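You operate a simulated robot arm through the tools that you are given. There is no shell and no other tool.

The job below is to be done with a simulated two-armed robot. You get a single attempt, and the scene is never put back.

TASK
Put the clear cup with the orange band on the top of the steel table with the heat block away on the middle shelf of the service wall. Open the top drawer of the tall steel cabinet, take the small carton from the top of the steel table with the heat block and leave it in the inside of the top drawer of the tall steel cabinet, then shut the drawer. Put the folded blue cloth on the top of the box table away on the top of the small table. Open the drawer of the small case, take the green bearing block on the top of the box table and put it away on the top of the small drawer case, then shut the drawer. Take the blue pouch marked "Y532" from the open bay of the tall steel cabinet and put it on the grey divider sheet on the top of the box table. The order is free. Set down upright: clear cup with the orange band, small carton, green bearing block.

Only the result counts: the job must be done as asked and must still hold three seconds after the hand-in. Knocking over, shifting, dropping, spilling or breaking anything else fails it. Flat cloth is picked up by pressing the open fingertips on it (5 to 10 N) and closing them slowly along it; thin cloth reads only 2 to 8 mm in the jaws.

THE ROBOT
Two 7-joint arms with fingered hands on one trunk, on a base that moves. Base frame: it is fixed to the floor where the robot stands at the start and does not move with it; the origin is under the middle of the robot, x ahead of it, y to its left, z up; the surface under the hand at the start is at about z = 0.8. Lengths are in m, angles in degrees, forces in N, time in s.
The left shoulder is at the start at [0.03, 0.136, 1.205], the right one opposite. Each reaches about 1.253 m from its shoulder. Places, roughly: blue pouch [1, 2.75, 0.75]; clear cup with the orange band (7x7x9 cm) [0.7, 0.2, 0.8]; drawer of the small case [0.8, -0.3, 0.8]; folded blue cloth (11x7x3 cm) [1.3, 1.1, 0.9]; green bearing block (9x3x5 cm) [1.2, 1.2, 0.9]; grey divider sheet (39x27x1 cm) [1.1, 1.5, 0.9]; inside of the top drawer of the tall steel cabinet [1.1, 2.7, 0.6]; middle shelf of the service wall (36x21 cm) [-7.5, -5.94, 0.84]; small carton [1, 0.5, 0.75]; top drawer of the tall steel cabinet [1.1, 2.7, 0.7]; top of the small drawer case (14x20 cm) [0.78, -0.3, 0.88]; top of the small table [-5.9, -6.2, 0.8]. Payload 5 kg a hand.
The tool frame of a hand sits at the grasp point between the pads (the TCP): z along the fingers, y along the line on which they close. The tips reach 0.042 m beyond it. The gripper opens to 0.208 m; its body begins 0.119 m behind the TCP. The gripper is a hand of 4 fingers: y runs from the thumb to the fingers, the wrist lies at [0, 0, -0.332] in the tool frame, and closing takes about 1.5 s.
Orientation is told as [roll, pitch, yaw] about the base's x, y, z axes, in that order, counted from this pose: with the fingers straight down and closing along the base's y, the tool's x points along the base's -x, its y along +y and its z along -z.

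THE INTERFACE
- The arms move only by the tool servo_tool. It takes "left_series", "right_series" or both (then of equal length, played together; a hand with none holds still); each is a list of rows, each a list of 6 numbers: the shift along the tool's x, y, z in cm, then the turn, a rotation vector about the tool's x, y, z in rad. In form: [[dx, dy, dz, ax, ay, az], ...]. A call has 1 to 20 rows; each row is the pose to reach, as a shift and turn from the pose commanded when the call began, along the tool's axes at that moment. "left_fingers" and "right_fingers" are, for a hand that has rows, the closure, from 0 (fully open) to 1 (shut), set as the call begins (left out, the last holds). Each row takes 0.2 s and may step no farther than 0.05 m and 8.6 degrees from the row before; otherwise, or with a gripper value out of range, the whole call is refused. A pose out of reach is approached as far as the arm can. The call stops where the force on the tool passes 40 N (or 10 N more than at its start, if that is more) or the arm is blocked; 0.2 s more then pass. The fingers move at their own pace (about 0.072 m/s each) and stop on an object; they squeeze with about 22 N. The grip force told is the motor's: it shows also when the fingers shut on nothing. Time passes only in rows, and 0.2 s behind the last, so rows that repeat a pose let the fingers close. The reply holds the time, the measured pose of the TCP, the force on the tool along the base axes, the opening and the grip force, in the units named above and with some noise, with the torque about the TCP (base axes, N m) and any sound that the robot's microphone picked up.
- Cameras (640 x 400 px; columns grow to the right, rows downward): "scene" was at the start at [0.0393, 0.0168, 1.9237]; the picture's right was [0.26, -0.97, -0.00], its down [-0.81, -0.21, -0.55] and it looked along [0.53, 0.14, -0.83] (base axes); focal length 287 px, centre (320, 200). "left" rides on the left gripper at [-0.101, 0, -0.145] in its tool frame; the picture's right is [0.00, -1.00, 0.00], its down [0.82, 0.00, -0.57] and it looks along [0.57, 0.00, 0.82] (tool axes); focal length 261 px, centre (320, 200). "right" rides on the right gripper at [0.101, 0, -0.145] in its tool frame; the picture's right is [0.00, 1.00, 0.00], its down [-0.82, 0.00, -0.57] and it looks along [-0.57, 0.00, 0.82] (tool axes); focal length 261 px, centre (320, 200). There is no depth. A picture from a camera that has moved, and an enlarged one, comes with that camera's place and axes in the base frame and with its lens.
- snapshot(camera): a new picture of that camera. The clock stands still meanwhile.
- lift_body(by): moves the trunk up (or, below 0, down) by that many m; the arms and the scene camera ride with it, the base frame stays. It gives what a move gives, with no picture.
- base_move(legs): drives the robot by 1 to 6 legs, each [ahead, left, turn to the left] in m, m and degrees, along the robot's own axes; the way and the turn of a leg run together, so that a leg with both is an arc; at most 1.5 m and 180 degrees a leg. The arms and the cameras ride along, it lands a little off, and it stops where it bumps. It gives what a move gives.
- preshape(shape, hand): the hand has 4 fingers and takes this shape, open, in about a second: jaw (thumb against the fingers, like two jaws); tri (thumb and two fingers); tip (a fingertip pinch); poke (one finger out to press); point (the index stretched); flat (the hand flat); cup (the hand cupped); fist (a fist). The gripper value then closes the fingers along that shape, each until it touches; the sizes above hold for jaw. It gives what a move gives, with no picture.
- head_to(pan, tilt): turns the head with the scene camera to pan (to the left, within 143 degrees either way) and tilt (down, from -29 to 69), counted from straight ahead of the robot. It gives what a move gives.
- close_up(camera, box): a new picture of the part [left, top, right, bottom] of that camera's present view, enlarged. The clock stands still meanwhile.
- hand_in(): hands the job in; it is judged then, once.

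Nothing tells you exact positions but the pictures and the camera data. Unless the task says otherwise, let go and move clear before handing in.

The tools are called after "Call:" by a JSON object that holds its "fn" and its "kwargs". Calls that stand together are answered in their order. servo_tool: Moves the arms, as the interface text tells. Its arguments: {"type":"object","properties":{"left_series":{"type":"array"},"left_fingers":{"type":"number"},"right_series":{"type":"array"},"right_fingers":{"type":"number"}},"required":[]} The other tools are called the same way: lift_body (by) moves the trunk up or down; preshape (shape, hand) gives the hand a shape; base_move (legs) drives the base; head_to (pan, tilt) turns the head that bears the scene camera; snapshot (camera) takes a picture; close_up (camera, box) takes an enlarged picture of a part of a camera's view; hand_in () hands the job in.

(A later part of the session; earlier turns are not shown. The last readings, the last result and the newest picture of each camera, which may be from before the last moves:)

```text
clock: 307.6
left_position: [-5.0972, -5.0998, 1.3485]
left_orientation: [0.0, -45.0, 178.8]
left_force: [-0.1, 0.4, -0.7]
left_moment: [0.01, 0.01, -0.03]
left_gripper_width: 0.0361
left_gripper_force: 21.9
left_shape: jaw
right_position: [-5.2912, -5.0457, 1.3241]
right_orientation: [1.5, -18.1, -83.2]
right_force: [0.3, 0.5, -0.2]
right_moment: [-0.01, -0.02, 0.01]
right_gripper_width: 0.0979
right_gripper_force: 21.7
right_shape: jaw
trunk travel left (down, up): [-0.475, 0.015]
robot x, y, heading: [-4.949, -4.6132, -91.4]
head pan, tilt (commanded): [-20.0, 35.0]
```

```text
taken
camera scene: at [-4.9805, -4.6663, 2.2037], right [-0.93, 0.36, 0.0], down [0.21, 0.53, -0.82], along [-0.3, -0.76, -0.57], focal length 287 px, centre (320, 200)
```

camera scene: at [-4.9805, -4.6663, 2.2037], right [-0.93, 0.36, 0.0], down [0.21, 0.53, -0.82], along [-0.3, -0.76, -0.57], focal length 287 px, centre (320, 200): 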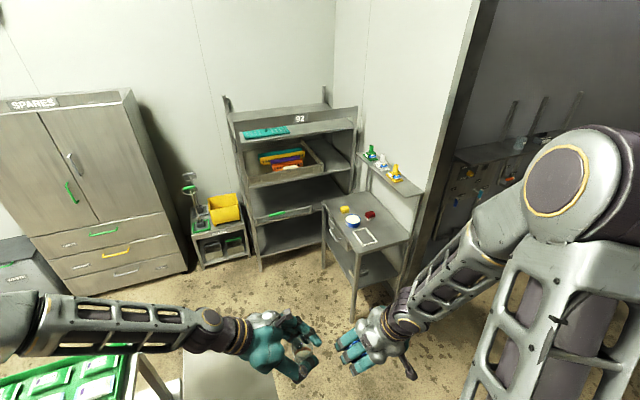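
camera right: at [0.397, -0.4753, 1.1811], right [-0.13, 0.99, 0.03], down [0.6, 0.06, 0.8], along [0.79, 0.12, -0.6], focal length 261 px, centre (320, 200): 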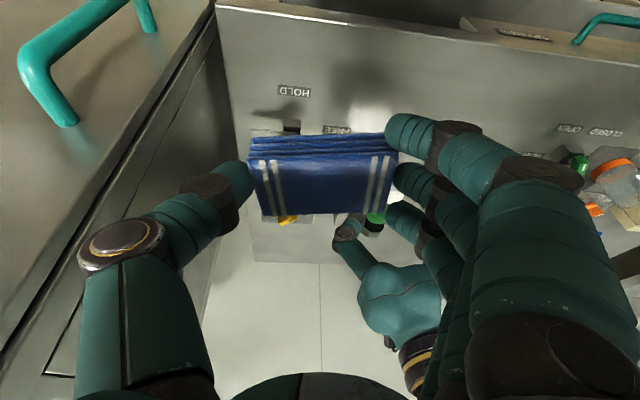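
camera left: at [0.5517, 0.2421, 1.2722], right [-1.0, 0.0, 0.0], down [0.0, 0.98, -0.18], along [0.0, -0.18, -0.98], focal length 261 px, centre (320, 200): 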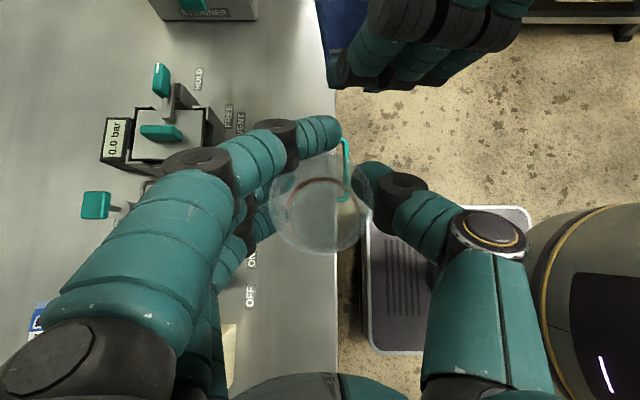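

The small table is right ahead-right. I zoom on it and on the service wall.

Call:
{"fn": "close_up", "kwargs": {"camera": "scene", "box": [310, 130, 430, 320]}}

Call:
{"fn": "close_up", "kwargs": {"camera": "scene", "box": [330, 180, 420, 250]}}

Call:
{"fn": "close_up", "kwargs": {"camera": "scene", "box": [430, 60, 570, 240]}}

```text
2.11 times, centred on (370, 225) of scene
camera zoom: at [-4.9805, -4.6663, 2.2037], right [-0.93, 0.36, 0.0], down [0.21, 0.53, -0.82], along [-0.3, -0.76, -0.57], focal length 604 px, centre (215, 147)
```

zoom: 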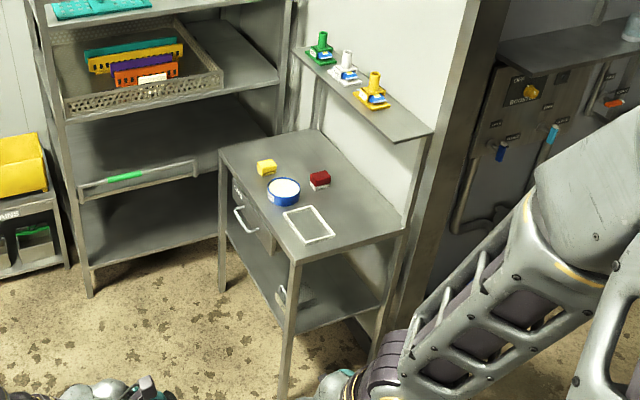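

```text
5.71 times, centred on (375, 215) of scene
camera zoom: at [-4.9805, -4.6663, 2.2037], right [-0.93, 0.36, 0.0], down [0.21, 0.53, -0.82], along [-0.3, -0.76, -0.57], focal length 1638 px, centre (6, 114)
```

zoom: 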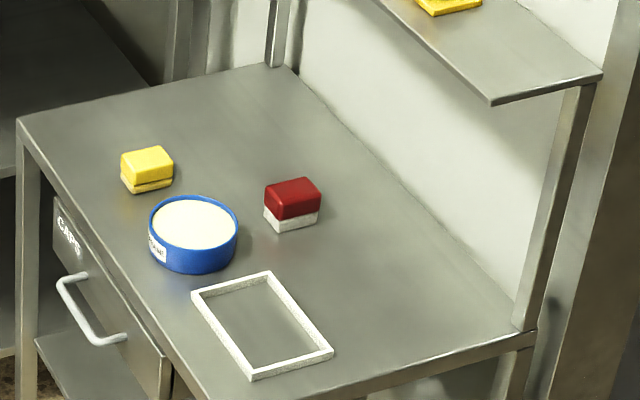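

```text
2.22 times, centred on (500, 150) of scene
camera zoom: at [-4.9805, -4.6663, 2.2037], right [-0.93, 0.36, 0.0], down [0.21, 0.53, -0.82], along [-0.3, -0.76, -0.57], focal length 637 px, centre (-80, 311)
```

zoom: 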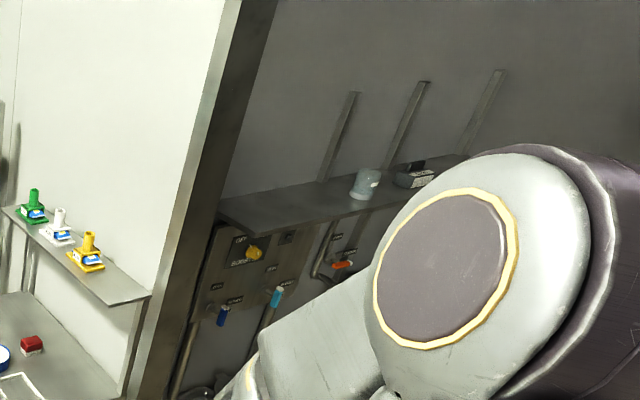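

The small table spans x -6.16..-5.72, y -6.51..-5.85, with jars, a white frame and a wall shelf above its west side. I will set the cloth down from the east side; I move south, turn to face west, and strafe alongside.

Call:
{"fn": "base_move", "kwargs": {"legs": [[0.4, -0.2, 0], [0, 0, -88.6]]}}

Call:
{"fn": "head_to", "kwargs": {"pan": 30, "tilt": 50}}

Call:
{"fn": "snapshot", "kwargs": {"camera": "scene"}}

```text
clock: 314.1
left_position: [-5.6531, -4.8756, 1.3473]
left_orientation: [0.1, -45.2, 90.3]
left_force: [-0.2, -0.1, -0.2]
left_moment: [0.01, -0.02, 0.0]
left_gripper_width: 0.0361
left_gripper_force: 22.4
left_shape: jaw
right_position: [-5.604, -4.6793, 1.3253]
right_orientation: [1.6, -18.1, -171.6]
right_force: [-0.4, -0.6, -0.3]
right_moment: [-0.01, -0.04, -0.01]
right_gripper_width: 0.0975
right_gripper_force: 21.6
right_shape: jaw
trunk travel left (down, up): [-0.475, 0.015]
robot x, y, heading: [-5.1607, -5.008, -179.7]
head pan, tilt (commanded): [-20.0, 35.0]
```

```text
clock: 315.3
left_position: [-5.6543, -4.874, 1.3473]
left_orientation: [0.2, -45.1, 90.3]
left_force: [-0.2, -0.4, -0.5]
left_moment: [-0.02, -0.01, -0.01]
left_gripper_width: 0.0363
left_gripper_force: 22.0
left_shape: jaw
right_position: [-5.6029, -4.6792, 1.3249]
right_orientation: [1.5, -18.2, -171.6]
right_force: [0.8, -0.3, -0.1]
right_moment: [0.01, 0.01, 0.0]
right_gripper_width: 0.0974
right_gripper_force: 22.3
right_shape: jaw
trunk travel left (down, up): [-0.475, 0.015]
robot x, y, heading: [-5.1628, -5.0096, -179.5]
head pan, tilt (commanded): [30.0, 50.0]
```

```text
taken
camera scene: at [-5.198, -5.0482, 2.182], right [-0.5, 0.86, 0.0], down [0.66, 0.39, -0.64], along [-0.56, -0.32, -0.77], focal length 287 px, centre (320, 200)
```

scene: 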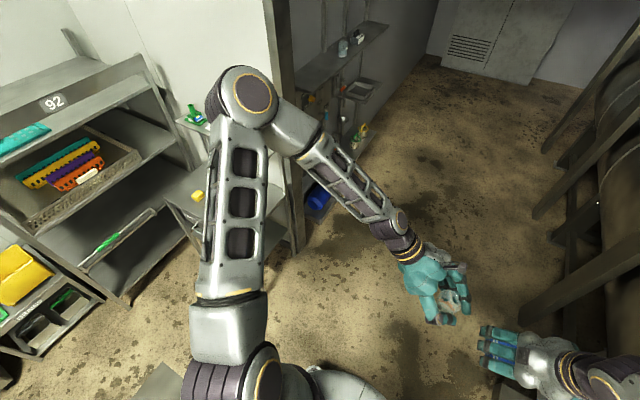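

Call:
{"fn": "base_move", "kwargs": {"legs": [[0, 0.95, -0.4]]}}

Call:
{"fn": "head_to", "kwargs": {"pan": 5, "tilt": 55}}

Call:
{"fn": "snapshot", "kwargs": {"camera": "scene"}}

```text
clock: 320.2
left_position: [-5.6537, -5.8038, 1.3473]
left_orientation: [0.1, -45.1, 89.6]
left_force: [-0.3, 0.3, -0.5]
left_moment: [-0.02, -0.02, 0.03]
left_gripper_width: 0.0361
left_gripper_force: 21.9
left_shape: jaw
right_position: [-5.6025, -5.6079, 1.325]
right_orientation: [1.6, -18.1, -172.4]
right_force: [0.4, 0.6, -1.0]
right_moment: [-0.03, -0.02, 0.01]
right_gripper_width: 0.0975
right_gripper_force: 21.3
right_shape: jaw
trunk travel left (down, up): [-0.475, 0.015]
robot x, y, heading: [-5.1642, -5.9449, 179.6]
head pan, tilt (commanded): [30.0, 50.0]
```

```text
clock: 321.1
left_position: [-5.6537, -5.8023, 1.3475]
left_orientation: [0.2, -45.1, 89.5]
left_force: [-0.4, 0.3, -0.4]
left_moment: [0.0, 0.01, 0.01]
left_gripper_width: 0.0363
left_gripper_force: 21.7
left_shape: jaw
right_position: [-5.6014, -5.6077, 1.3247]
right_orientation: [1.4, -18.1, -172.2]
right_force: [0.3, 0.2, -0.7]
right_moment: [0.0, 0.02, 0.0]
right_gripper_width: 0.0977
right_gripper_force: 21.7
right_shape: jaw
trunk travel left (down, up): [-0.475, 0.015]
robot x, y, heading: [-5.1634, -5.9441, 179.6]
head pan, tilt (commanded): [5.0, 55.0]
```

```text
taken
camera scene: at [-5.2048, -5.95, 2.1755], right [-0.08, 1.0, 0.0], down [0.82, 0.07, -0.57], along [-0.57, -0.05, -0.82], focal length 287 px, centre (320, 200)
```

scene: 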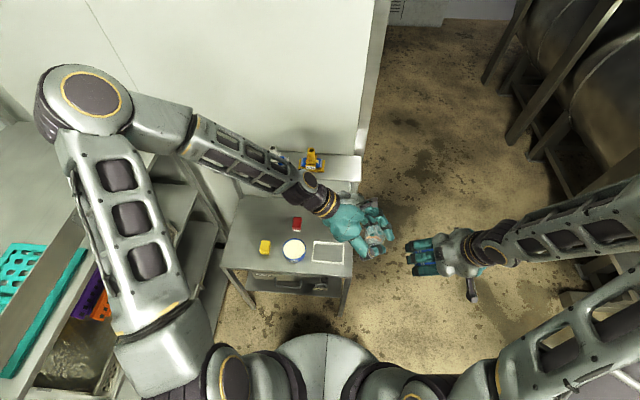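

I see the small table's top from above: yellow block, jar, red piece and the white frame. The free spot behind the frame at about [-5.965, -5.965] suits the cloth. First I move the left hand (cup) aside to the left, keeping it level.

Call:
{"fn": "servo_tool", "kwargs": {"left_series": [[3.1, -0.6, -3.1, 0, 0, 0], [6.2, -1.2, -6.2, 0, 0, 0], [9.3, -1.9, -9.3, 0, 0, 0], [12.4, -2.5, -12.4, 0, 0, 0], [15.5, -3.1, -15.5, 0, 0, 0], [18.6, -3.7, -18.6, 0, 0, 0], [21.7, -4.4, -21.7, 0, 0, 0]]}}

Call:
{"fn": "snapshot", "kwargs": {"camera": "scene"}}

Call:
{"fn": "snapshot", "kwargs": {"camera": "left"}}

```text
clock: 322.7
left_position: [-5.6079, -6.1076, 1.3482]
left_orientation: [0.2, -45.2, 89.5]
left_force: [0.7, -0.2, 0.2]
left_moment: [0.04, 0.03, 0.07]
left_gripper_width: 0.036
left_gripper_force: 22.3
left_shape: jaw
right_position: [-5.5996, -5.6102, 1.3268]
right_orientation: [1.4, -18.1, -172.2]
right_force: [0.3, -0.8, -0.5]
right_moment: [0.05, 0.01, -0.03]
right_gripper_width: 0.0978
right_gripper_force: 21.7
right_shape: jaw
trunk travel left (down, up): [-0.475, 0.015]
robot x, y, heading: [-5.1625, -5.9431, 179.3]
head pan, tilt (commanded): [5.0, 55.0]
```

```text
taken
camera scene: at [-5.203, -5.9526, 2.1756], right [-0.08, 1.0, 0.0], down [0.82, 0.07, -0.57], along [-0.57, -0.04, -0.82], focal length 287 px, centre (320, 200)
```

scene: 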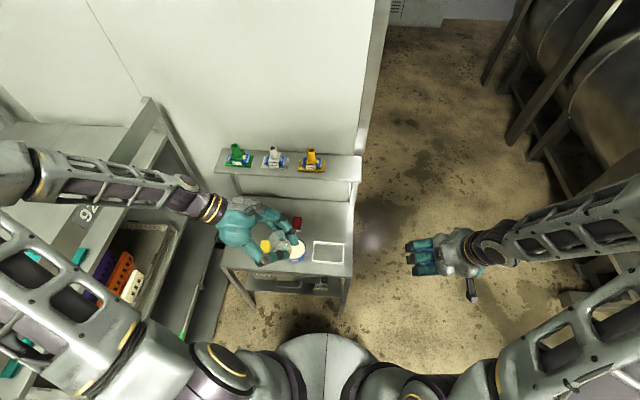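

```text
taken
camera left: at [-5.6083, -6.14, 1.5222], right [1.0, -0.01, 0.0], down [0.0, -0.98, -0.18], along [0.0, 0.18, -0.98], focal length 261 px, centre (320, 200)
```

left: 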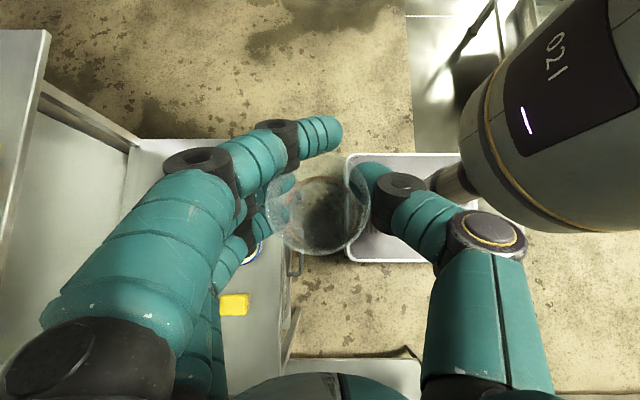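

Call:
{"fn": "close_up", "kwargs": {"camera": "scene", "box": [210, 140, 370, 300]}}

```text
2.50 times, centred on (290, 220) of scene
camera zoom: at [-5.203, -5.9526, 2.1756], right [-0.08, 1.0, 0.0], down [0.82, 0.07, -0.57], along [-0.57, -0.04, -0.82], focal length 717 px, centre (395, 150)
```

zoom: 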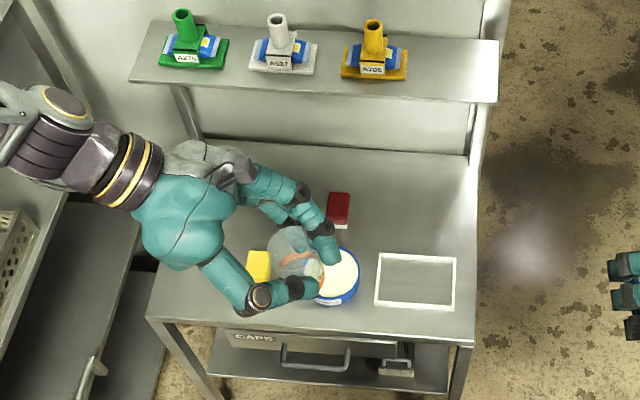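

The free spot is confirmed at about [-5.975, -5.97]. I bring the right hand with the cloth over the table, first in front of that spot.

Call:
{"fn": "servo_tool", "kwargs": {"right_series": [[-1.64, 2.69, 2.96, 0.0036, 0, 0.0111], [-3.28, 5.38, 5.92, 0.0072, 0, 0.0222], [-4.91, 8.07, 8.88, 0.0108, 0, 0.0333], [-6.55, 10.76, 11.83, 0.0144, 0, 0.0443], [-8.19, 13.45, 14.79, 0.018, 0, 0.0554], [-9.83, 16.14, 17.75, 0.0217, 0, 0.0665], [-11.46, 18.83, 20.71, 0.0253, 0, 0.0776], [-13.1, 21.52, 23.67, 0.0289, 0, 0.0887], [-14.74, 24.21, 26.63, 0.0325, 0, 0.0998], [-16.38, 26.9, 29.58, 0.0361, 0, 0.1108], [-18.01, 29.59, 32.54, 0.0397, 0, 0.1219], [-19.65, 32.28, 35.5, 0.0433, 0, 0.133]]}}

Call:
{"fn": "snapshot", "kwargs": {"camera": "right"}}

Call:
{"fn": "snapshot", "kwargs": {"camera": "scene"}}

```text
clock: 325.3
left_position: [-5.6122, -6.1077, 1.3471]
left_orientation: [0.1, -45.2, 89.6]
left_force: [-1.4, -1.2, -1.2]
left_moment: [0.07, -0.04, -0.06]
left_gripper_width: 0.0361
left_gripper_force: 21.7
left_shape: jaw
right_position: [-5.8476, -5.9742, 1.0535]
right_orientation: [1.3, -17.9, 179.6]
right_force: [0.0, 0.6, 0.2]
right_moment: [0.0, -0.13, 0.0]
right_gripper_width: 0.0974
right_gripper_force: 21.9
right_shape: jaw
trunk travel left (down, up): [-0.475, 0.015]
robot x, y, heading: [-5.165, -5.9437, 179.5]
head pan, tilt (commanded): [5.0, 55.0]
```

```text
taken
camera right: at [-5.7075, -5.9718, 1.1608], right [0.0, -1.0, 0.02], down [-0.61, 0.02, 0.8], along [-0.8, -0.01, -0.61], focal length 261 px, centre (320, 200)
```

right: 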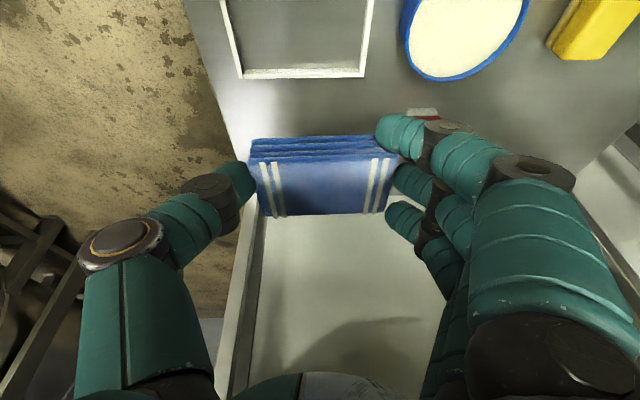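

```text
taken
camera scene: at [-5.2067, -5.9525, 2.1754], right [-0.08, 1.0, 0.0], down [0.82, 0.07, -0.57], along [-0.57, -0.04, -0.82], focal length 287 px, centre (320, 200)
```

scene: 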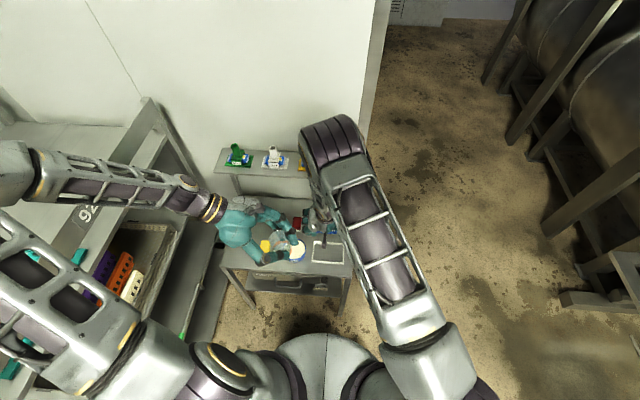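

The cloth is in front of the free spot. I go ahead and down behind the frame.

Call:
{"fn": "servo_tool", "kwargs": {"right_series": [[-1.7, -0.1, 3.3, 0, 0, 0], [-3.5, -0.2, 6.6, 0, 0, 0], [-5.2, -0.3, 9.9, 0, 0, 0], [-6.9, -0.4, 13.1, 0, 0, 0]]}}

Call:
{"fn": "snapshot", "kwargs": {"camera": "right"}}

```text
clock: 326.3
left_position: [-5.6122, -6.1069, 1.3467]
left_orientation: [0.1, -45.1, 89.6]
left_force: [-0.9, -0.3, -1.5]
left_moment: [0.01, -0.09, -0.07]
left_gripper_width: 0.0357
left_gripper_force: 22.2
left_shape: jaw
right_position: [-5.9556, -5.9746, 0.9511]
right_orientation: [1.5, -17.8, 179.6]
right_force: [-1.5, 0.4, -1.4]
right_moment: [0.02, -0.12, 0.01]
right_gripper_width: 0.0971
right_gripper_force: 22.1
right_shape: jaw
trunk travel left (down, up): [-0.475, 0.015]
robot x, y, heading: [-5.1653, -5.9429, 179.5]
head pan, tilt (commanded): [5.0, 55.0]
```

```text
taken
camera right: at [-5.8146, -5.9708, 1.0578], right [0.0, -1.0, 0.03], down [-0.61, 0.02, 0.79], along [-0.8, -0.01, -0.61], focal length 261 px, centre (320, 200)
```

right: 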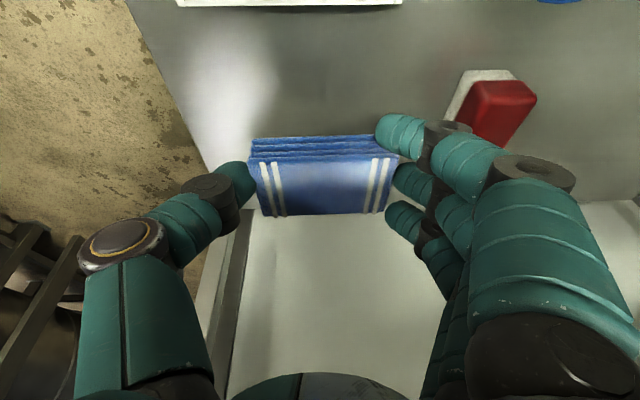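

The red piece is near the fingers, so I shift 2 cm away from it while lowering.

Call:
{"fn": "servo_tool", "kwargs": {"right_series": [[0.9, -1.0, 2.7, 0, 0, 0], [1.8, -2.0, 5.5, 0, 0, 0], [2.5, -2.0, 7.6, 0, 0, 0]]}}

Call:
{"fn": "snapshot", "kwargs": {"camera": "right"}}

```text
clock: 327.1
left_position: [-5.6085, -6.1074, 1.3482]
left_orientation: [0.0, -45.1, 89.5]
left_force: [0.5, 0.0, -0.3]
left_moment: [0.01, 0.04, 0.04]
left_gripper_width: 0.0359
left_gripper_force: 22.0
left_shape: jaw
right_position: [-5.9538, -5.9607, 0.8734]
right_orientation: [1.4, -18.0, 179.7]
right_force: [1.2, 0.0, -0.3]
right_moment: [-0.01, 0.03, -0.04]
right_gripper_width: 0.0969
right_gripper_force: 22.9
right_shape: jaw
trunk travel left (down, up): [-0.475, 0.015]
robot x, y, heading: [-5.1664, -5.9405, 179.6]
head pan, tilt (commanded): [5.0, 55.0]
```

```text
taken
camera right: at [-5.8133, -5.9564, 0.9798], right [0.0, -1.0, 0.03], down [-0.6, 0.02, 0.8], along [-0.8, -0.01, -0.6], focal length 261 px, centre (320, 200)
```

right: 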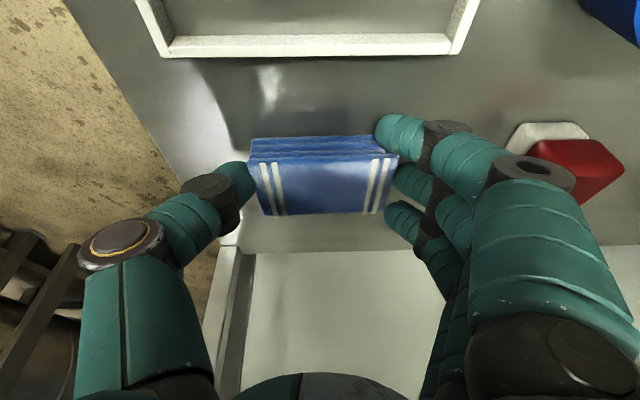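

Call:
{"fn": "servo_tool", "kwargs": {"right_series": [[0.2, 0, 0.6, 0, 0, 0], [0.37, 0, 1.14, 0, 0, 0]]}}

```text
clock: 327.6
left_position: [-5.6086, -6.1077, 1.3484]
left_orientation: [0.2, -45.2, 89.5]
left_force: [-0.6, -0.4, -0.6]
left_moment: [0.08, -0.1, -0.11]
left_gripper_width: 0.0359
left_gripper_force: 22.3
left_shape: jaw
right_position: [-5.959, -5.9607, 0.8715]
right_orientation: [1.7, -18.5, 179.6]
right_force: [11.9, 0.7, 33.5]
right_moment: [-0.96, -0.69, 0.29]
right_gripper_width: 0.0969
right_gripper_force: 21.9
right_shape: jaw
trunk travel left (down, up): [-0.475, 0.015]
robot x, y, heading: [-5.1622, -5.9425, 179.3]
head pan, tilt (commanded): [5.0, 55.0]
stopped in row 2 (right hand): the force on the tool passed its limit at 47 N (the readings are from after the stop); the commanded pose is now the measured one
```

Contact with the table. I relieve the pressure and open the fingers slowly.

Call:
{"fn": "servo_tool", "kwargs": {"right_series": [[-0.1, 0, -0.35, 0, 0, 0]]}}

Call:
{"fn": "servo_tool", "kwargs": {"right_series": [[0, 0, 0, 0, 0, 0], [0, 0, 0, 0, 0, 0], [0, 0, 0, 0, 0, 0], [0, 0, 0, 0, 0, 0]], "right_fingers": 0.36}}

Call:
{"fn": "snapshot", "kwargs": {"camera": "right"}}

```text
clock: 328.0
left_position: [-5.6093, -6.1069, 1.3477]
left_orientation: [0.2, -45.2, 89.6]
left_force: [-0.6, -0.2, -0.2]
left_moment: [0.01, -0.01, -0.03]
left_gripper_width: 0.0356
left_gripper_force: 22.4
left_shape: jaw
right_position: [-5.9592, -5.9604, 0.872]
right_orientation: [1.8, -18.4, 179.6]
right_force: [-2.6, -1.0, 12.1]
right_moment: [-0.69, -0.2, -0.16]
right_gripper_width: 0.097
right_gripper_force: 22.1
right_shape: jaw
trunk travel left (down, up): [-0.475, 0.015]
robot x, y, heading: [-5.1635, -5.9436, 179.6]
head pan, tilt (commanded): [5.0, 55.0]
```

```text
clock: 329.0
left_position: [-5.6092, -6.1062, 1.3482]
left_orientation: [0.0, -45.1, 89.4]
left_force: [0.3, 0.8, -0.7]
left_moment: [0.01, -0.01, 0.04]
left_gripper_width: 0.0357
left_gripper_force: 22.6
left_shape: jaw
right_position: [-5.9579, -5.9598, 0.8718]
right_orientation: [1.7, -18.4, 179.6]
right_force: [-1.4, 6.7, 19.3]
right_moment: [-1.02, -0.52, 0.18]
right_gripper_width: 0.1293
right_gripper_force: 0.0
right_shape: jaw
trunk travel left (down, up): [-0.475, 0.015]
robot x, y, heading: [-5.1619, -5.9444, 179.5]
head pan, tilt (commanded): [5.0, 55.0]
```

```text
taken
camera right: at [-5.8161, -5.9553, 0.9778], right [0.0, -1.0, 0.03], down [-0.6, 0.02, 0.8], along [-0.8, -0.02, -0.6], focal length 261 px, centre (320, 200)
```

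right: 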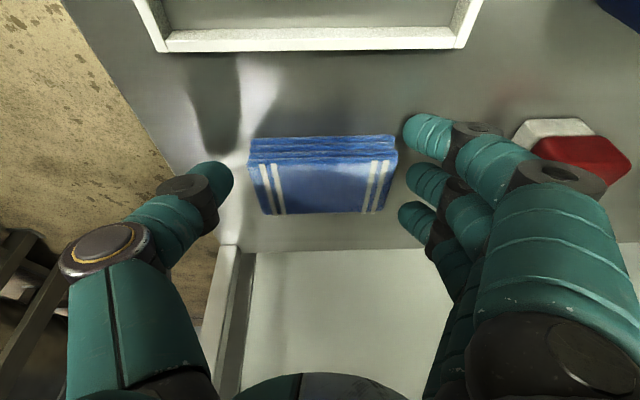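

The cloth lies on the table. I lift the right hand a little, draw it back from under the shelf edge, then raise it.

Call:
{"fn": "servo_tool", "kwargs": {"right_series": [[-0.5, 0, -1.5, 0, 0, 0], [-1.5, 0, -4.5, 0, 0, 0], [-1.5, 0, -7, 0, 0, 0], [2.5, 0, -9, 0, 0, 0], [6.5, 0, -11, 0, 0, 0], [10.5, 0, -13, 0, 0, 0], [13, 0, -16, 0, 0, 0], [15, 0, -19.5, 0, 0, 0], [17, 0, -23, 0, 0, 0]]}}

Call:
{"fn": "snapshot", "kwargs": {"camera": "right"}}

```text
clock: 331.0
left_position: [-5.6074, -6.1073, 1.3494]
left_orientation: [0.1, -45.1, 89.5]
left_force: [0.4, 0.6, 0.0]
left_moment: [-0.01, 0.1, 0.12]
left_gripper_width: 0.0357
left_gripper_force: 22.1
left_shape: jaw
right_position: [-5.7215, -5.9568, 1.0385]
right_orientation: [1.6, -18.4, 179.6]
right_force: [1.2, 1.4, -0.1]
right_moment: [-0.03, 0.1, 0.02]
right_gripper_width: 0.1327
right_gripper_force: 0.2
right_shape: jaw
trunk travel left (down, up): [-0.475, 0.015]
robot x, y, heading: [-5.1599, -5.9411, 179.5]
head pan, tilt (commanded): [5.0, 55.0]
```

```text
taken
camera right: at [-5.579, -5.9522, 1.1444], right [0.0, -1.0, 0.03], down [-0.6, 0.02, 0.8], along [-0.8, -0.02, -0.6], focal length 261 px, centre (320, 200)
```

right: 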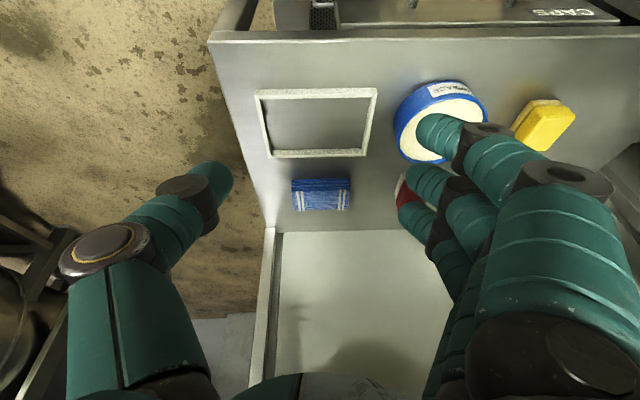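

The cloth lies well on the small table. I tuck the right hand away and then look at the service wall.

Call:
{"fn": "servo_tool", "kwargs": {"right_series": [[0, 0, -4, 0, 0, 0], [0, 0, -8.5, 0, 0, 0], [0.5, -3.5, -11.5, 0, 0, 0], [1, -7, -14.5, 0, 0, 0], [1.4, -10.5, -17, 0, 0, 0], [1.8, -14, -19.5, 0, 0, 0], [2.2, -18, -22, 0, 0, 0], [2.6, -22, -24.5, 0, 0, 0], [2.9, -26, -27, 0, 0, 0], [3.1, -30, -29.4, 0, 0, 0]], "right_fingers": 0.6}}

Call:
{"fn": "base_move", "kwargs": {"legs": [[0, -0.95, 0.5]]}}

Call:
{"fn": "head_to", "kwargs": {"pan": 20, "tilt": 25}}

Call:
{"fn": "snapshot", "kwargs": {"camera": "scene"}}

```text
clock: 333.2
left_position: [-5.6066, -6.104, 1.3489]
left_orientation: [0.2, -45.0, 89.4]
left_force: [1.3, 1.4, -0.1]
left_moment: [-0.17, 0.09, 0.09]
left_gripper_width: 0.0358
left_gripper_force: 21.4
left_shape: jaw
right_position: [-5.6202, -5.6377, 1.2985]
right_orientation: [1.7, -18.2, 179.7]
right_force: [1.6, 1.2, 0.4]
right_moment: [-0.19, 0.17, 0.04]
right_gripper_width: 0.0835
right_gripper_force: 0.1
right_shape: jaw
right hand out of reach, approached as far as the arm can: row 8, 9, 10
trunk travel left (down, up): [-0.475, 0.015]
robot x, y, heading: [-5.1633, -5.9416, 179.5]
head pan, tilt (commanded): [5.0, 55.0]
```

```text
clock: 338.2
left_position: [-5.6013, -5.1477, 1.3474]
left_orientation: [0.1, -45.1, 89.4]
left_force: [-0.1, -0.6, -1.0]
left_moment: [0.02, -0.01, -0.02]
left_gripper_width: 0.0358
left_gripper_force: 21.6
left_shape: jaw
right_position: [-5.6145, -4.6803, 1.2979]
right_orientation: [1.8, -18.1, 179.5]
right_force: [0.1, 0.8, 0.2]
right_moment: [-0.02, -0.03, -0.01]
right_gripper_width: 0.0834
right_gripper_force: 0.0
right_shape: jaw
trunk travel left (down, up): [-0.475, 0.015]
robot x, y, heading: [-5.1555, -4.9875, 179.4]
head pan, tilt (commanded): [5.0, 55.0]
```

```text
clock: 339.2
left_position: [-5.6018, -5.1482, 1.3474]
left_orientation: [0.1, -45.1, 89.5]
left_force: [0.4, 0.0, -0.6]
left_moment: [0.02, 0.03, -0.05]
left_gripper_width: 0.0359
left_gripper_force: 22.1
left_shape: jaw
right_position: [-5.6144, -4.6819, 1.297]
right_orientation: [1.7, -18.0, 179.5]
right_force: [1.0, 0.9, 0.1]
right_moment: [0.01, -0.03, 0.0]
right_gripper_width: 0.0834
right_gripper_force: 0.1
right_shape: jaw
trunk travel left (down, up): [-0.475, 0.015]
robot x, y, heading: [-5.1577, -4.9859, 179.6]
head pan, tilt (commanded): [20.0, 25.0]
```

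```text
taken
camera scene: at [-5.2117, -5.0172, 2.2194], right [-0.33, 0.94, 0.0], down [0.4, 0.14, -0.91], along [-0.85, -0.3, -0.42], focal length 287 px, centre (320, 200)
```

scene: 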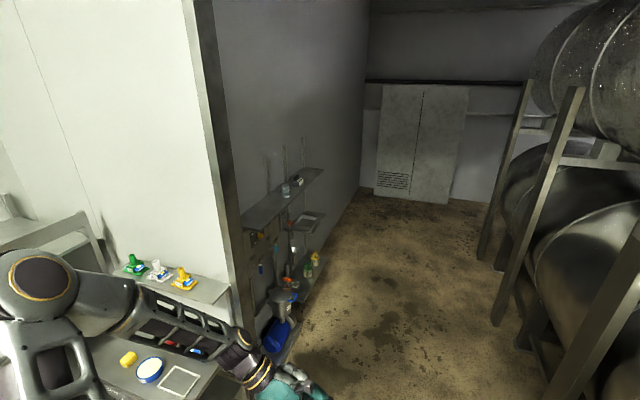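

The aisle beside the service wall is about 2 m wide. Before going there I rotate the left hand about the vertical so that it points ahead, keeping the cup upright.

Call:
{"fn": "servo_tool", "kwargs": {"left_series": [[0, 1.8, 0, -0.0926, 0, -0.0926], [0, 3.6, 0, -0.1851, 0, -0.1851], [0, 5.4, 0, -0.2777, 0, -0.2777], [0, 7.2, 0, -0.3702, 0, -0.3702], [0, 9, 0, -0.4628, 0, -0.4628], [0, 10.8, 0, -0.5554, 0, -0.5554], [0, 12.6, 0, -0.6479, 0, -0.6479], [0, 14.4, 0, -0.7405, 0, -0.7405], [0, 16.2, 0, -0.833, 0, -0.833], [0, 18, 0, -0.9256, 0, -0.9256], [0, 19.8, 0, -1.0182, 0, -1.0182], [0, 21.6, 0, -1.1107, 0, -1.1107]]}}

Call:
{"fn": "snapshot", "kwargs": {"camera": "left"}}

Call:
{"fn": "snapshot", "kwargs": {"camera": "scene"}}

```text
clock: 341.8
left_position: [-5.8179, -5.1465, 1.3476]
left_orientation: [0.0, -45.0, 179.7]
left_force: [-0.3, -0.1, -0.7]
left_moment: [-0.06, -0.02, 0.04]
left_gripper_width: 0.0355
left_gripper_force: 22.4
left_shape: jaw
right_position: [-5.6167, -4.6801, 1.2963]
right_orientation: [1.8, -18.1, 179.7]
right_force: [-0.6, 0.5, -0.4]
right_moment: [-0.1, -0.05, 0.03]
right_gripper_width: 0.0833
right_gripper_force: 0.1
right_shape: jaw
trunk travel left (down, up): [-0.475, 0.015]
robot x, y, heading: [-5.1566, -4.985, 179.4]
head pan, tilt (commanded): [20.0, 25.0]
```

```text
taken
camera left: at [-5.7868, -5.1462, 1.5223], right [0.0, 1.0, 0.0], down [0.98, 0.0, -0.18], along [-0.18, 0.0, -0.98], focal length 261 px, centre (320, 200)
```

left: 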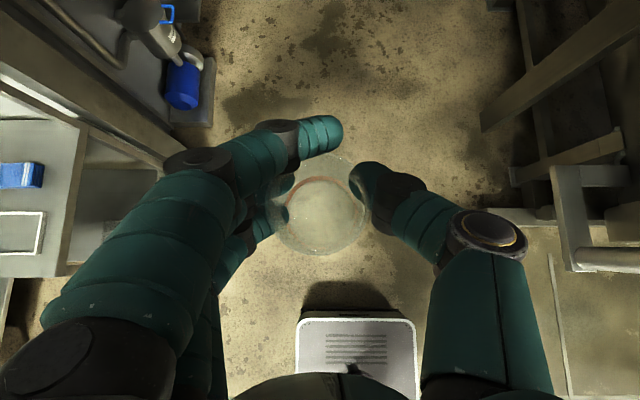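

```text
taken
camera scene: at [-5.2138, -5.0137, 2.2195], right [-0.33, 0.94, 0.0], down [0.4, 0.14, -0.91], along [-0.85, -0.3, -0.42], focal length 287 px, centre (320, 200)
```

scene: 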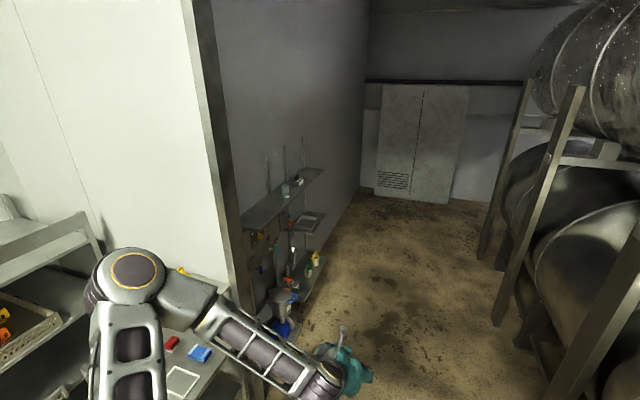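

Call:
{"fn": "base_move", "kwargs": {"legs": [[1.2, 0, 0.6]]}}

Call:
{"fn": "head_to", "kwargs": {"pan": 45, "tilt": 35}}

Call:
{"fn": "snapshot", "kwargs": {"camera": "scene"}}

```text
clock: 347.8
left_position: [-7.0006, -5.1072, 1.3493]
left_orientation: [-0.1, -45.0, 178.2]
left_force: [0.3, 0.2, -1.1]
left_moment: [0.01, 0.02, 0.0]
left_gripper_width: 0.0356
left_gripper_force: 21.5
left_shape: jaw
right_position: [-6.7873, -4.6473, 1.2963]
right_orientation: [1.7, -18.1, 178.2]
right_force: [0.2, -0.2, 0.2]
right_moment: [0.0, 0.0, -0.01]
right_gripper_width: 0.0839
right_gripper_force: 0.0
right_shape: jaw
trunk travel left (down, up): [-0.475, 0.015]
robot x, y, heading: [-6.3371, -4.9617, 178.1]
head pan, tilt (commanded): [20.0, 25.0]
```

```text
clock: 348.7
left_position: [-6.9999, -5.106, 1.3493]
left_orientation: [-0.1, -45.1, 178.3]
left_force: [-0.2, 0.1, -0.5]
left_moment: [0.01, 0.03, -0.03]
left_gripper_width: 0.0357
left_gripper_force: 21.6
left_shape: jaw
right_position: [-6.7876, -4.6452, 1.2977]
right_orientation: [1.8, -18.1, 178.1]
right_force: [0.4, -0.9, 0.7]
right_moment: [-0.04, 0.01, 0.0]
right_gripper_width: 0.0835
right_gripper_force: 0.1
right_shape: jaw
trunk travel left (down, up): [-0.475, 0.015]
robot x, y, heading: [-6.3354, -4.9591, 178.3]
head pan, tilt (commanded): [45.0, 35.0]
```

```text
taken
camera scene: at [-6.3683, -5.0224, 2.2038], right [-0.68, 0.73, 0.0], down [0.42, 0.39, -0.82], along [-0.6, -0.56, -0.57], focal length 287 px, centre (320, 200)
```

scene: 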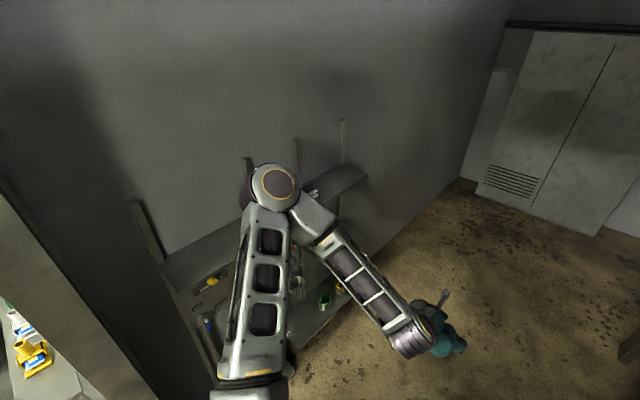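

Call:
{"fn": "base_move", "kwargs": {"legs": [[1.0, 0, 1.0], [0, 0, 90]]}}

Call:
{"fn": "head_to", "kwargs": {"pan": -5, "tilt": 48}}

Call:
{"fn": "snapshot", "kwargs": {"camera": "scene"}}

```text
clock: 357.7
left_position: [-7.1893, -5.6055, 1.3499]
left_orientation: [-0.2, -44.9, -91.2]
left_force: [0.1, -0.9, -1.3]
left_moment: [0.02, 0.0, 0.0]
left_gripper_width: 0.0359
left_gripper_force: 22.5
left_shape: jaw
right_position: [-7.6514, -5.3956, 1.2967]
right_orientation: [1.7, -18.1, -91.3]
right_force: [0.2, -0.4, -0.2]
right_moment: [0.02, 0.02, 0.0]
right_gripper_width: 0.0834
right_gripper_force: 0.1
right_shape: jaw
trunk travel left (down, up): [-0.475, 0.015]
robot x, y, heading: [-7.3413, -4.9428, -91.5]
head pan, tilt (commanded): [45.0, 35.0]
```

```text
clock: 358.8
left_position: [-7.1876, -5.6047, 1.3492]
left_orientation: [-0.2, -45.0, -91.2]
left_force: [0.7, -0.3, -0.5]
left_moment: [0.01, 0.03, -0.02]
left_gripper_width: 0.0358
left_gripper_force: 22.4
left_shape: jaw
right_position: [-7.6517, -5.3969, 1.2971]
right_orientation: [1.6, -18.1, -91.3]
right_force: [-0.2, 1.0, 0.5]
right_moment: [-0.01, -0.01, 0.01]
right_gripper_width: 0.0835
right_gripper_force: 0.1
right_shape: jaw
trunk travel left (down, up): [-0.475, 0.015]
robot x, y, heading: [-7.3408, -4.9424, -91.3]
head pan, tilt (commanded): [-5.0, 48.0]
```

```text
taken
camera scene: at [-7.3484, -4.9912, 2.1848], right [-0.99, 0.11, 0.0], down [0.08, 0.74, -0.67], along [-0.07, -0.67, -0.74], focal length 287 px, centre (320, 200)
```

scene: 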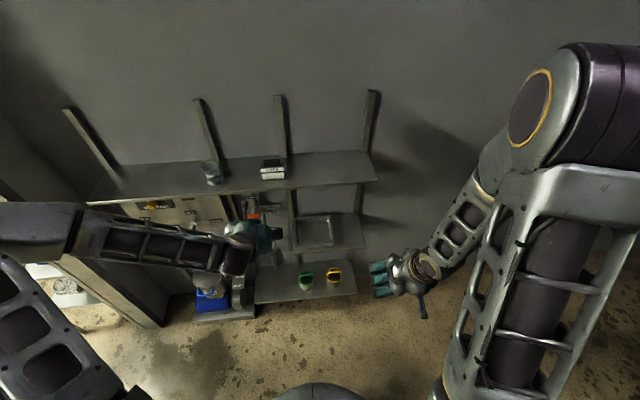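

Facing the service wall: long top shelf, a short middle shelf with a square frame/tray on it, and a lower shelf. I zoom on the middle shelf.

Call:
{"fn": "close_up", "kwargs": {"camera": "scene", "box": [180, 130, 400, 320]}}

Call:
{"fn": "close_up", "kwargs": {"camera": "scene", "box": [260, 180, 390, 270]}}

```text
2.11 times, centred on (290, 225) of scene
camera zoom: at [-7.3484, -4.9912, 2.1848], right [-0.99, 0.11, 0.0], down [0.08, 0.74, -0.67], along [-0.07, -0.67, -0.74], focal length 604 px, centre (383, 147)
```

zoom: 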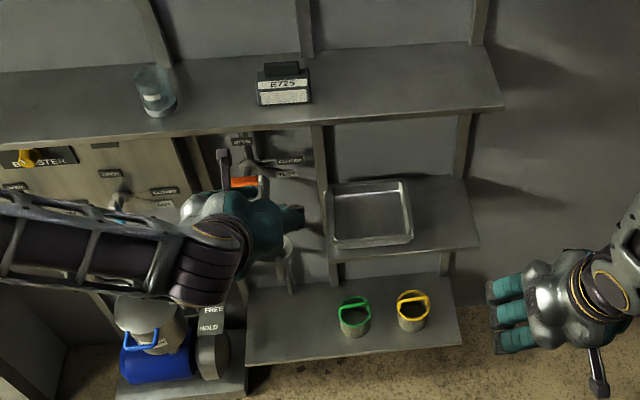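

```text
4.44 times, centred on (325, 225) of scene
camera zoom: at [-7.3484, -4.9912, 2.1848], right [-0.99, 0.11, 0.0], down [0.08, 0.74, -0.67], along [-0.07, -0.67, -0.74], focal length 1274 px, centre (298, 89)
```

zoom: 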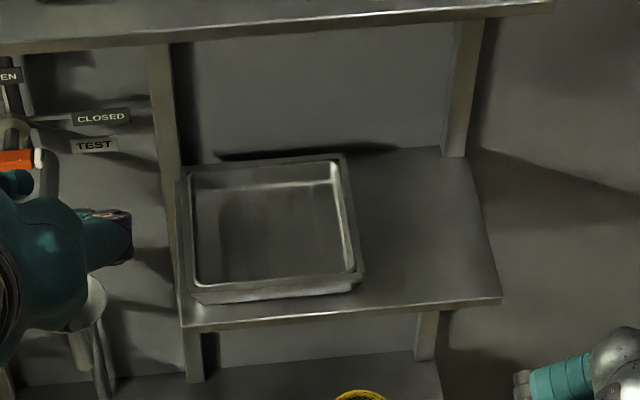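

Call:
{"fn": "snapshot", "kwargs": {"camera": "left"}}

Call:
{"fn": "snapshot", "kwargs": {"camera": "right"}}

```text
taken
camera left: at [-7.1868, -5.5743, 1.5228], right [-1.0, 0.02, 0.01], down [0.02, 0.98, -0.18], along [-0.01, -0.18, -0.98], focal length 261 px, centre (320, 200)
```

left: 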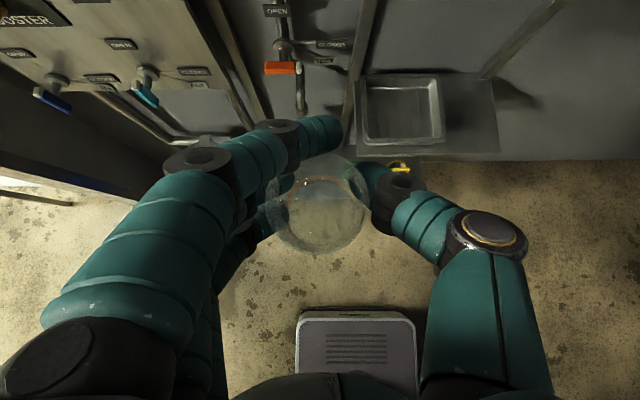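

```text
taken
camera right: at [-7.6517, -5.2545, 1.4034], right [1.0, -0.02, 0.03], down [-0.03, -0.6, 0.8], along [0.0, -0.8, -0.6], focal length 261 px, centre (320, 200)
```

right: 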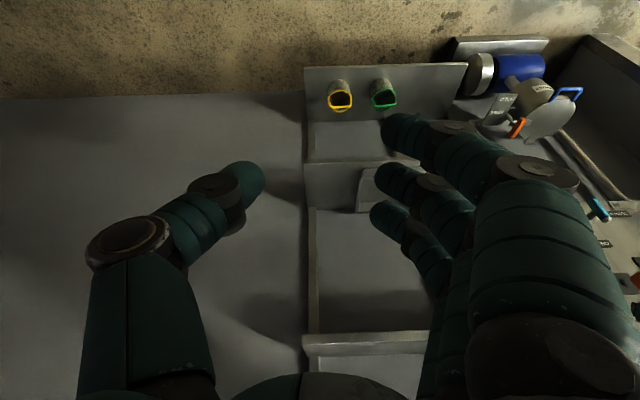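

The middle shelf top is at about z = 0.835, x -7.69..-7.30, y -6.05..-5.82; a steel tray occupies its left part, the free part is centred at x = -7.615. I shift right and lower the trunk.

Call:
{"fn": "base_move", "kwargs": {"legs": [[0, -0.3, 1.3]]}}

Call:
{"fn": "lift_body", "kwargs": {"by": -0.25}}

Call:
{"fn": "snapshot", "kwargs": {"camera": "scene"}}

Call:
{"fn": "snapshot", "kwargs": {"camera": "left"}}

```text
clock: 360.9
left_position: [-7.4749, -5.5988, 1.3483]
left_orientation: [-0.2, -45.0, -90.2]
left_force: [1.1, 0.0, 0.1]
left_moment: [0.0, 0.02, 0.0]
left_gripper_width: 0.0355
left_gripper_force: 21.8
left_shape: jaw
right_position: [-7.9412, -5.397, 1.2967]
right_orientation: [1.8, -18.1, -90.3]
right_force: [-0.1, 0.3, 0.3]
right_moment: [0.03, 0.0, 0.0]
right_gripper_width: 0.0832
right_gripper_force: 0.2
right_shape: jaw
trunk travel left (down, up): [-0.475, 0.015]
robot x, y, heading: [-7.6366, -4.9358, -90.4]
head pan, tilt (commanded): [-5.0, 48.0]
```

```text
clock: 363.4
left_position: [-7.4757, -5.5968, 1.0989]
left_orientation: [-0.1, -45.2, -90.3]
left_force: [-0.6, 0.5, -0.4]
left_moment: [-0.01, 0.01, -0.03]
left_gripper_width: 0.0356
left_gripper_force: 21.6
left_shape: jaw
right_position: [-7.9417, -5.3957, 1.0478]
right_orientation: [1.7, -18.1, -90.4]
right_force: [-0.1, 0.3, -0.1]
right_moment: [0.01, -0.03, 0.0]
right_gripper_width: 0.0839
right_gripper_force: 0.1
right_shape: jaw
trunk travel left (down, up): [-0.225, 0.265]
robot x, y, heading: [-7.6395, -4.9346, -90.4]
head pan, tilt (commanded): [-5.0, 48.0]
```

```text
taken
camera scene: at [-7.6453, -4.9864, 1.9349], right [-1.0, 0.09, 0.0], down [0.07, 0.74, -0.67], along [-0.06, -0.67, -0.74], focal length 287 px, centre (320, 200)
```

scene: 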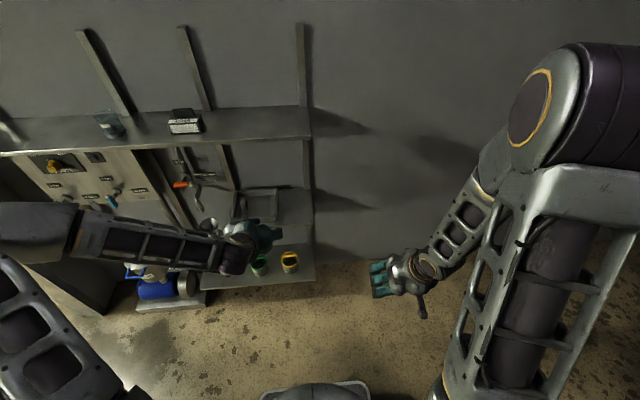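

```text
taken
camera left: at [-7.4741, -5.567, 1.2731], right [-1.0, 0.0, 0.01], down [0.0, 0.98, -0.18], along [-0.01, -0.18, -0.98], focal length 261 px, centre (320, 200)
```

left: 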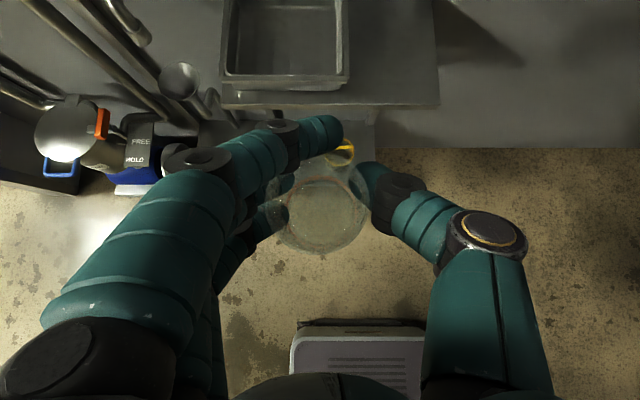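

The free part of the shelf is x -7.69..-7.53. I bring the cup in front of it.

Call:
{"fn": "servo_tool", "kwargs": {"left_series": [[0.4, -2.8, 2.8, 0, 0, 0], [0.9, -5.5, 5.6, 0, 0, 0], [1.3, -8.3, 8.4, 0, 0, 0], [1.8, -11, 11.1, 0, 0, 0], [2.2, -13.8, 13.9, 0, 0, 0]]}}

Call:
{"fn": "snapshot", "kwargs": {"camera": "left"}}

Call:
{"fn": "close_up", "kwargs": {"camera": "scene", "box": [180, 80, 400, 280]}}

```text
clock: 364.6
left_position: [-7.6124, -5.6818, 0.9822]
left_orientation: [0.0, -45.0, -90.3]
left_force: [0.2, 0.1, 0.0]
left_moment: [0.0, -0.07, 0.07]
left_gripper_width: 0.0359
left_gripper_force: 22.8
left_shape: jaw
right_position: [-7.9425, -5.3982, 1.0456]
right_orientation: [1.8, -18.0, -90.3]
right_force: [-1.1, 0.0, 0.7]
right_moment: [0.08, -0.11, 0.07]
right_gripper_width: 0.0835
right_gripper_force: 0.1
right_shape: jaw
trunk travel left (down, up): [-0.225, 0.265]
robot x, y, heading: [-7.636, -4.9363, -90.4]
head pan, tilt (commanded): [-5.0, 48.0]
```

```text
taken
camera left: at [-7.6112, -5.6511, 1.1564], right [-1.0, 0.0, 0.0], down [0.0, 0.98, -0.18], along [0.0, -0.18, -0.98], focal length 261 px, centre (320, 200)
```

left: 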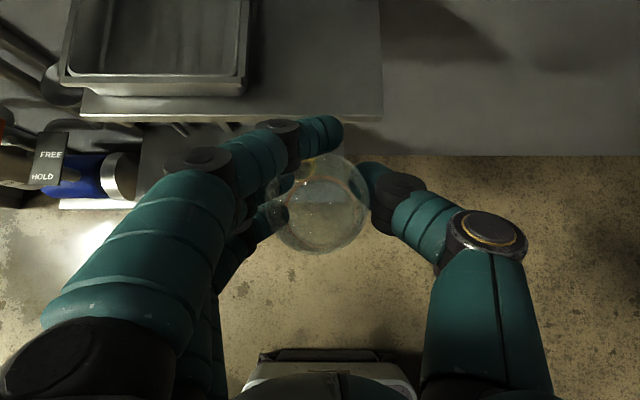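

```text
2.00 times, centred on (290, 180) of scene
camera zoom: at [-7.6474, -4.9884, 1.9346], right [-1.0, 0.09, 0.0], down [0.07, 0.74, -0.67], along [-0.06, -0.67, -0.74], focal length 573 px, centre (380, 240)
```

zoom: 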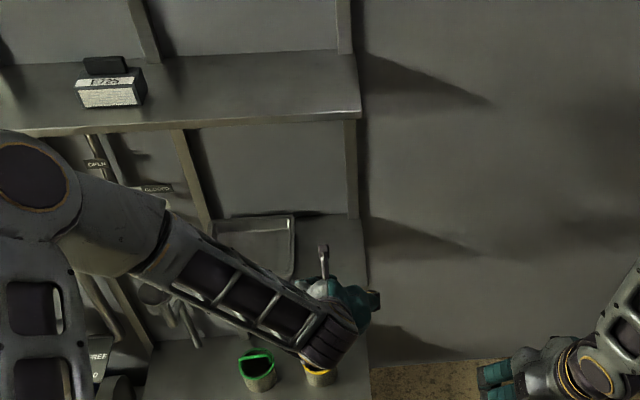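

I move the cup straight in over the free part of the shelf.

Call:
{"fn": "servo_tool", "kwargs": {"left_series": [[-2.9, 0.1, 2.9, 0, 0, 0], [-5.9, 0.2, 5.9, 0, 0, 0], [-8.9, 0.3, 8.9, 0, 0, 0], [-11.8, 0.4, 11.8, 0, 0, 0], [-14.8, 0.4, 14.8, 0, 0, 0], [-17.6, 0.4, 17.6, 0, 0, 0]]}}

Call:
{"fn": "snapshot", "kwargs": {"camera": "left"}}

Call:
{"fn": "close_up", "kwargs": {"camera": "scene", "box": [180, 80, 400, 280]}}

```text
clock: 366.1
left_position: [-7.6107, -5.9307, 0.9853]
left_orientation: [-0.1, -44.8, -90.2]
left_force: [0.3, -0.2, -1.7]
left_moment: [-0.08, 0.0, 0.02]
left_gripper_width: 0.0357
left_gripper_force: 22.1
left_shape: jaw
right_position: [-7.9417, -5.3977, 1.0467]
right_orientation: [1.7, -18.2, -90.3]
right_force: [0.5, 0.0, -0.2]
right_moment: [0.03, -0.04, -0.03]
right_gripper_width: 0.0832
right_gripper_force: 0.0
right_shape: jaw
trunk travel left (down, up): [-0.225, 0.265]
robot x, y, heading: [-7.6377, -4.933, -90.3]
head pan, tilt (commanded): [-5.0, 48.0]
```

```text
taken
camera left: at [-7.6096, -5.9, 1.1597], right [-1.0, 0.0, 0.01], down [0.0, 0.98, -0.17], along [-0.01, -0.17, -0.98], focal length 261 px, centre (320, 200)
```

left: 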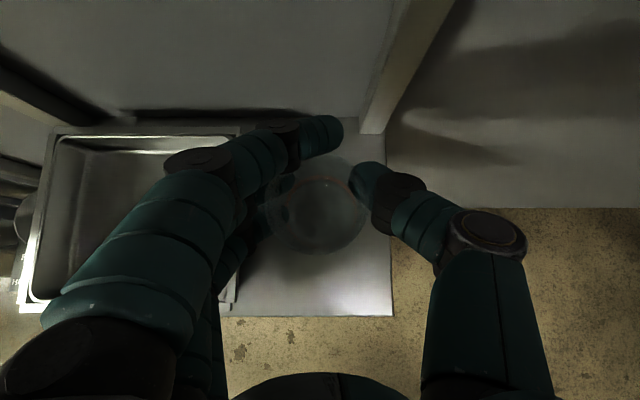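

```text
2.00 times, centred on (290, 180) of scene
camera zoom: at [-7.6461, -4.9884, 1.9346], right [-1.0, 0.09, 0.0], down [0.07, 0.74, -0.67], along [-0.06, -0.67, -0.74], focal length 573 px, centre (380, 240)
```

zoom: 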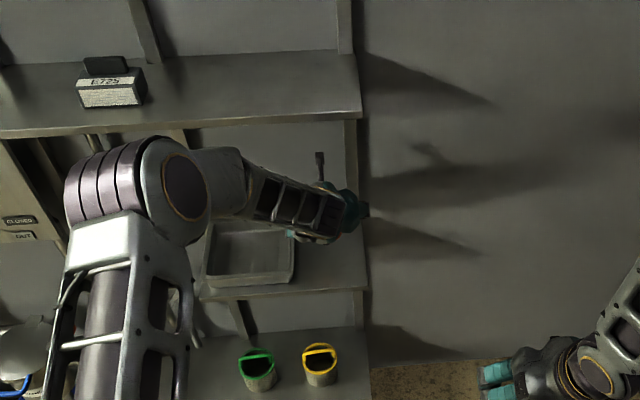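

The cup is over the free part of the shelf. I lower it gently.

Call:
{"fn": "servo_tool", "kwargs": {"left_series": [[1.6, 0, 1.6, 0, 0, 0], [3.2, 0, 3.2, 0, 0, 0], [4.4, 0, 4.4, 0, 0, 0], [5.0, 0, 5.0, 0, 0, 0]]}}

Call:
{"fn": "servo_tool", "kwargs": {"left_series": [[0.25, 0, 0.25, 0, 0, 0]]}}

```text
clock: 367.1
left_position: [-7.612, -5.9297, 0.9149]
left_orientation: [-0.1, -45.0, -90.3]
left_force: [-0.5, -0.6, 0.5]
left_moment: [0.0, -0.01, -0.02]
left_gripper_width: 0.0359
left_gripper_force: 22.3
left_shape: jaw
right_position: [-7.9418, -5.3967, 1.0469]
right_orientation: [1.6, -18.2, -90.2]
right_force: [-0.3, 0.4, 0.3]
right_moment: [0.0, 0.01, 0.0]
right_gripper_width: 0.0838
right_gripper_force: 0.2
right_shape: jaw
trunk travel left (down, up): [-0.225, 0.265]
robot x, y, heading: [-7.6401, -4.9361, -90.4]
head pan, tilt (commanded): [-5.0, 48.0]
```

```text
clock: 367.4
left_position: [-7.6118, -5.9307, 0.9132]
left_orientation: [-0.1, -45.2, -90.3]
left_force: [0.3, -0.4, 5.5]
left_moment: [0.07, -0.18, -0.01]
left_gripper_width: 0.0358
left_gripper_force: 21.9
left_shape: jaw
right_position: [-7.9419, -5.3958, 1.0476]
right_orientation: [1.7, -18.2, -90.3]
right_force: [-0.6, -0.7, 0.7]
right_moment: [0.02, -0.02, 0.01]
right_gripper_width: 0.0832
right_gripper_force: 0.0
right_shape: jaw
trunk travel left (down, up): [-0.225, 0.265]
robot x, y, heading: [-7.6383, -4.9356, -90.5]
head pan, tilt (commanded): [-5.0, 48.0]
```

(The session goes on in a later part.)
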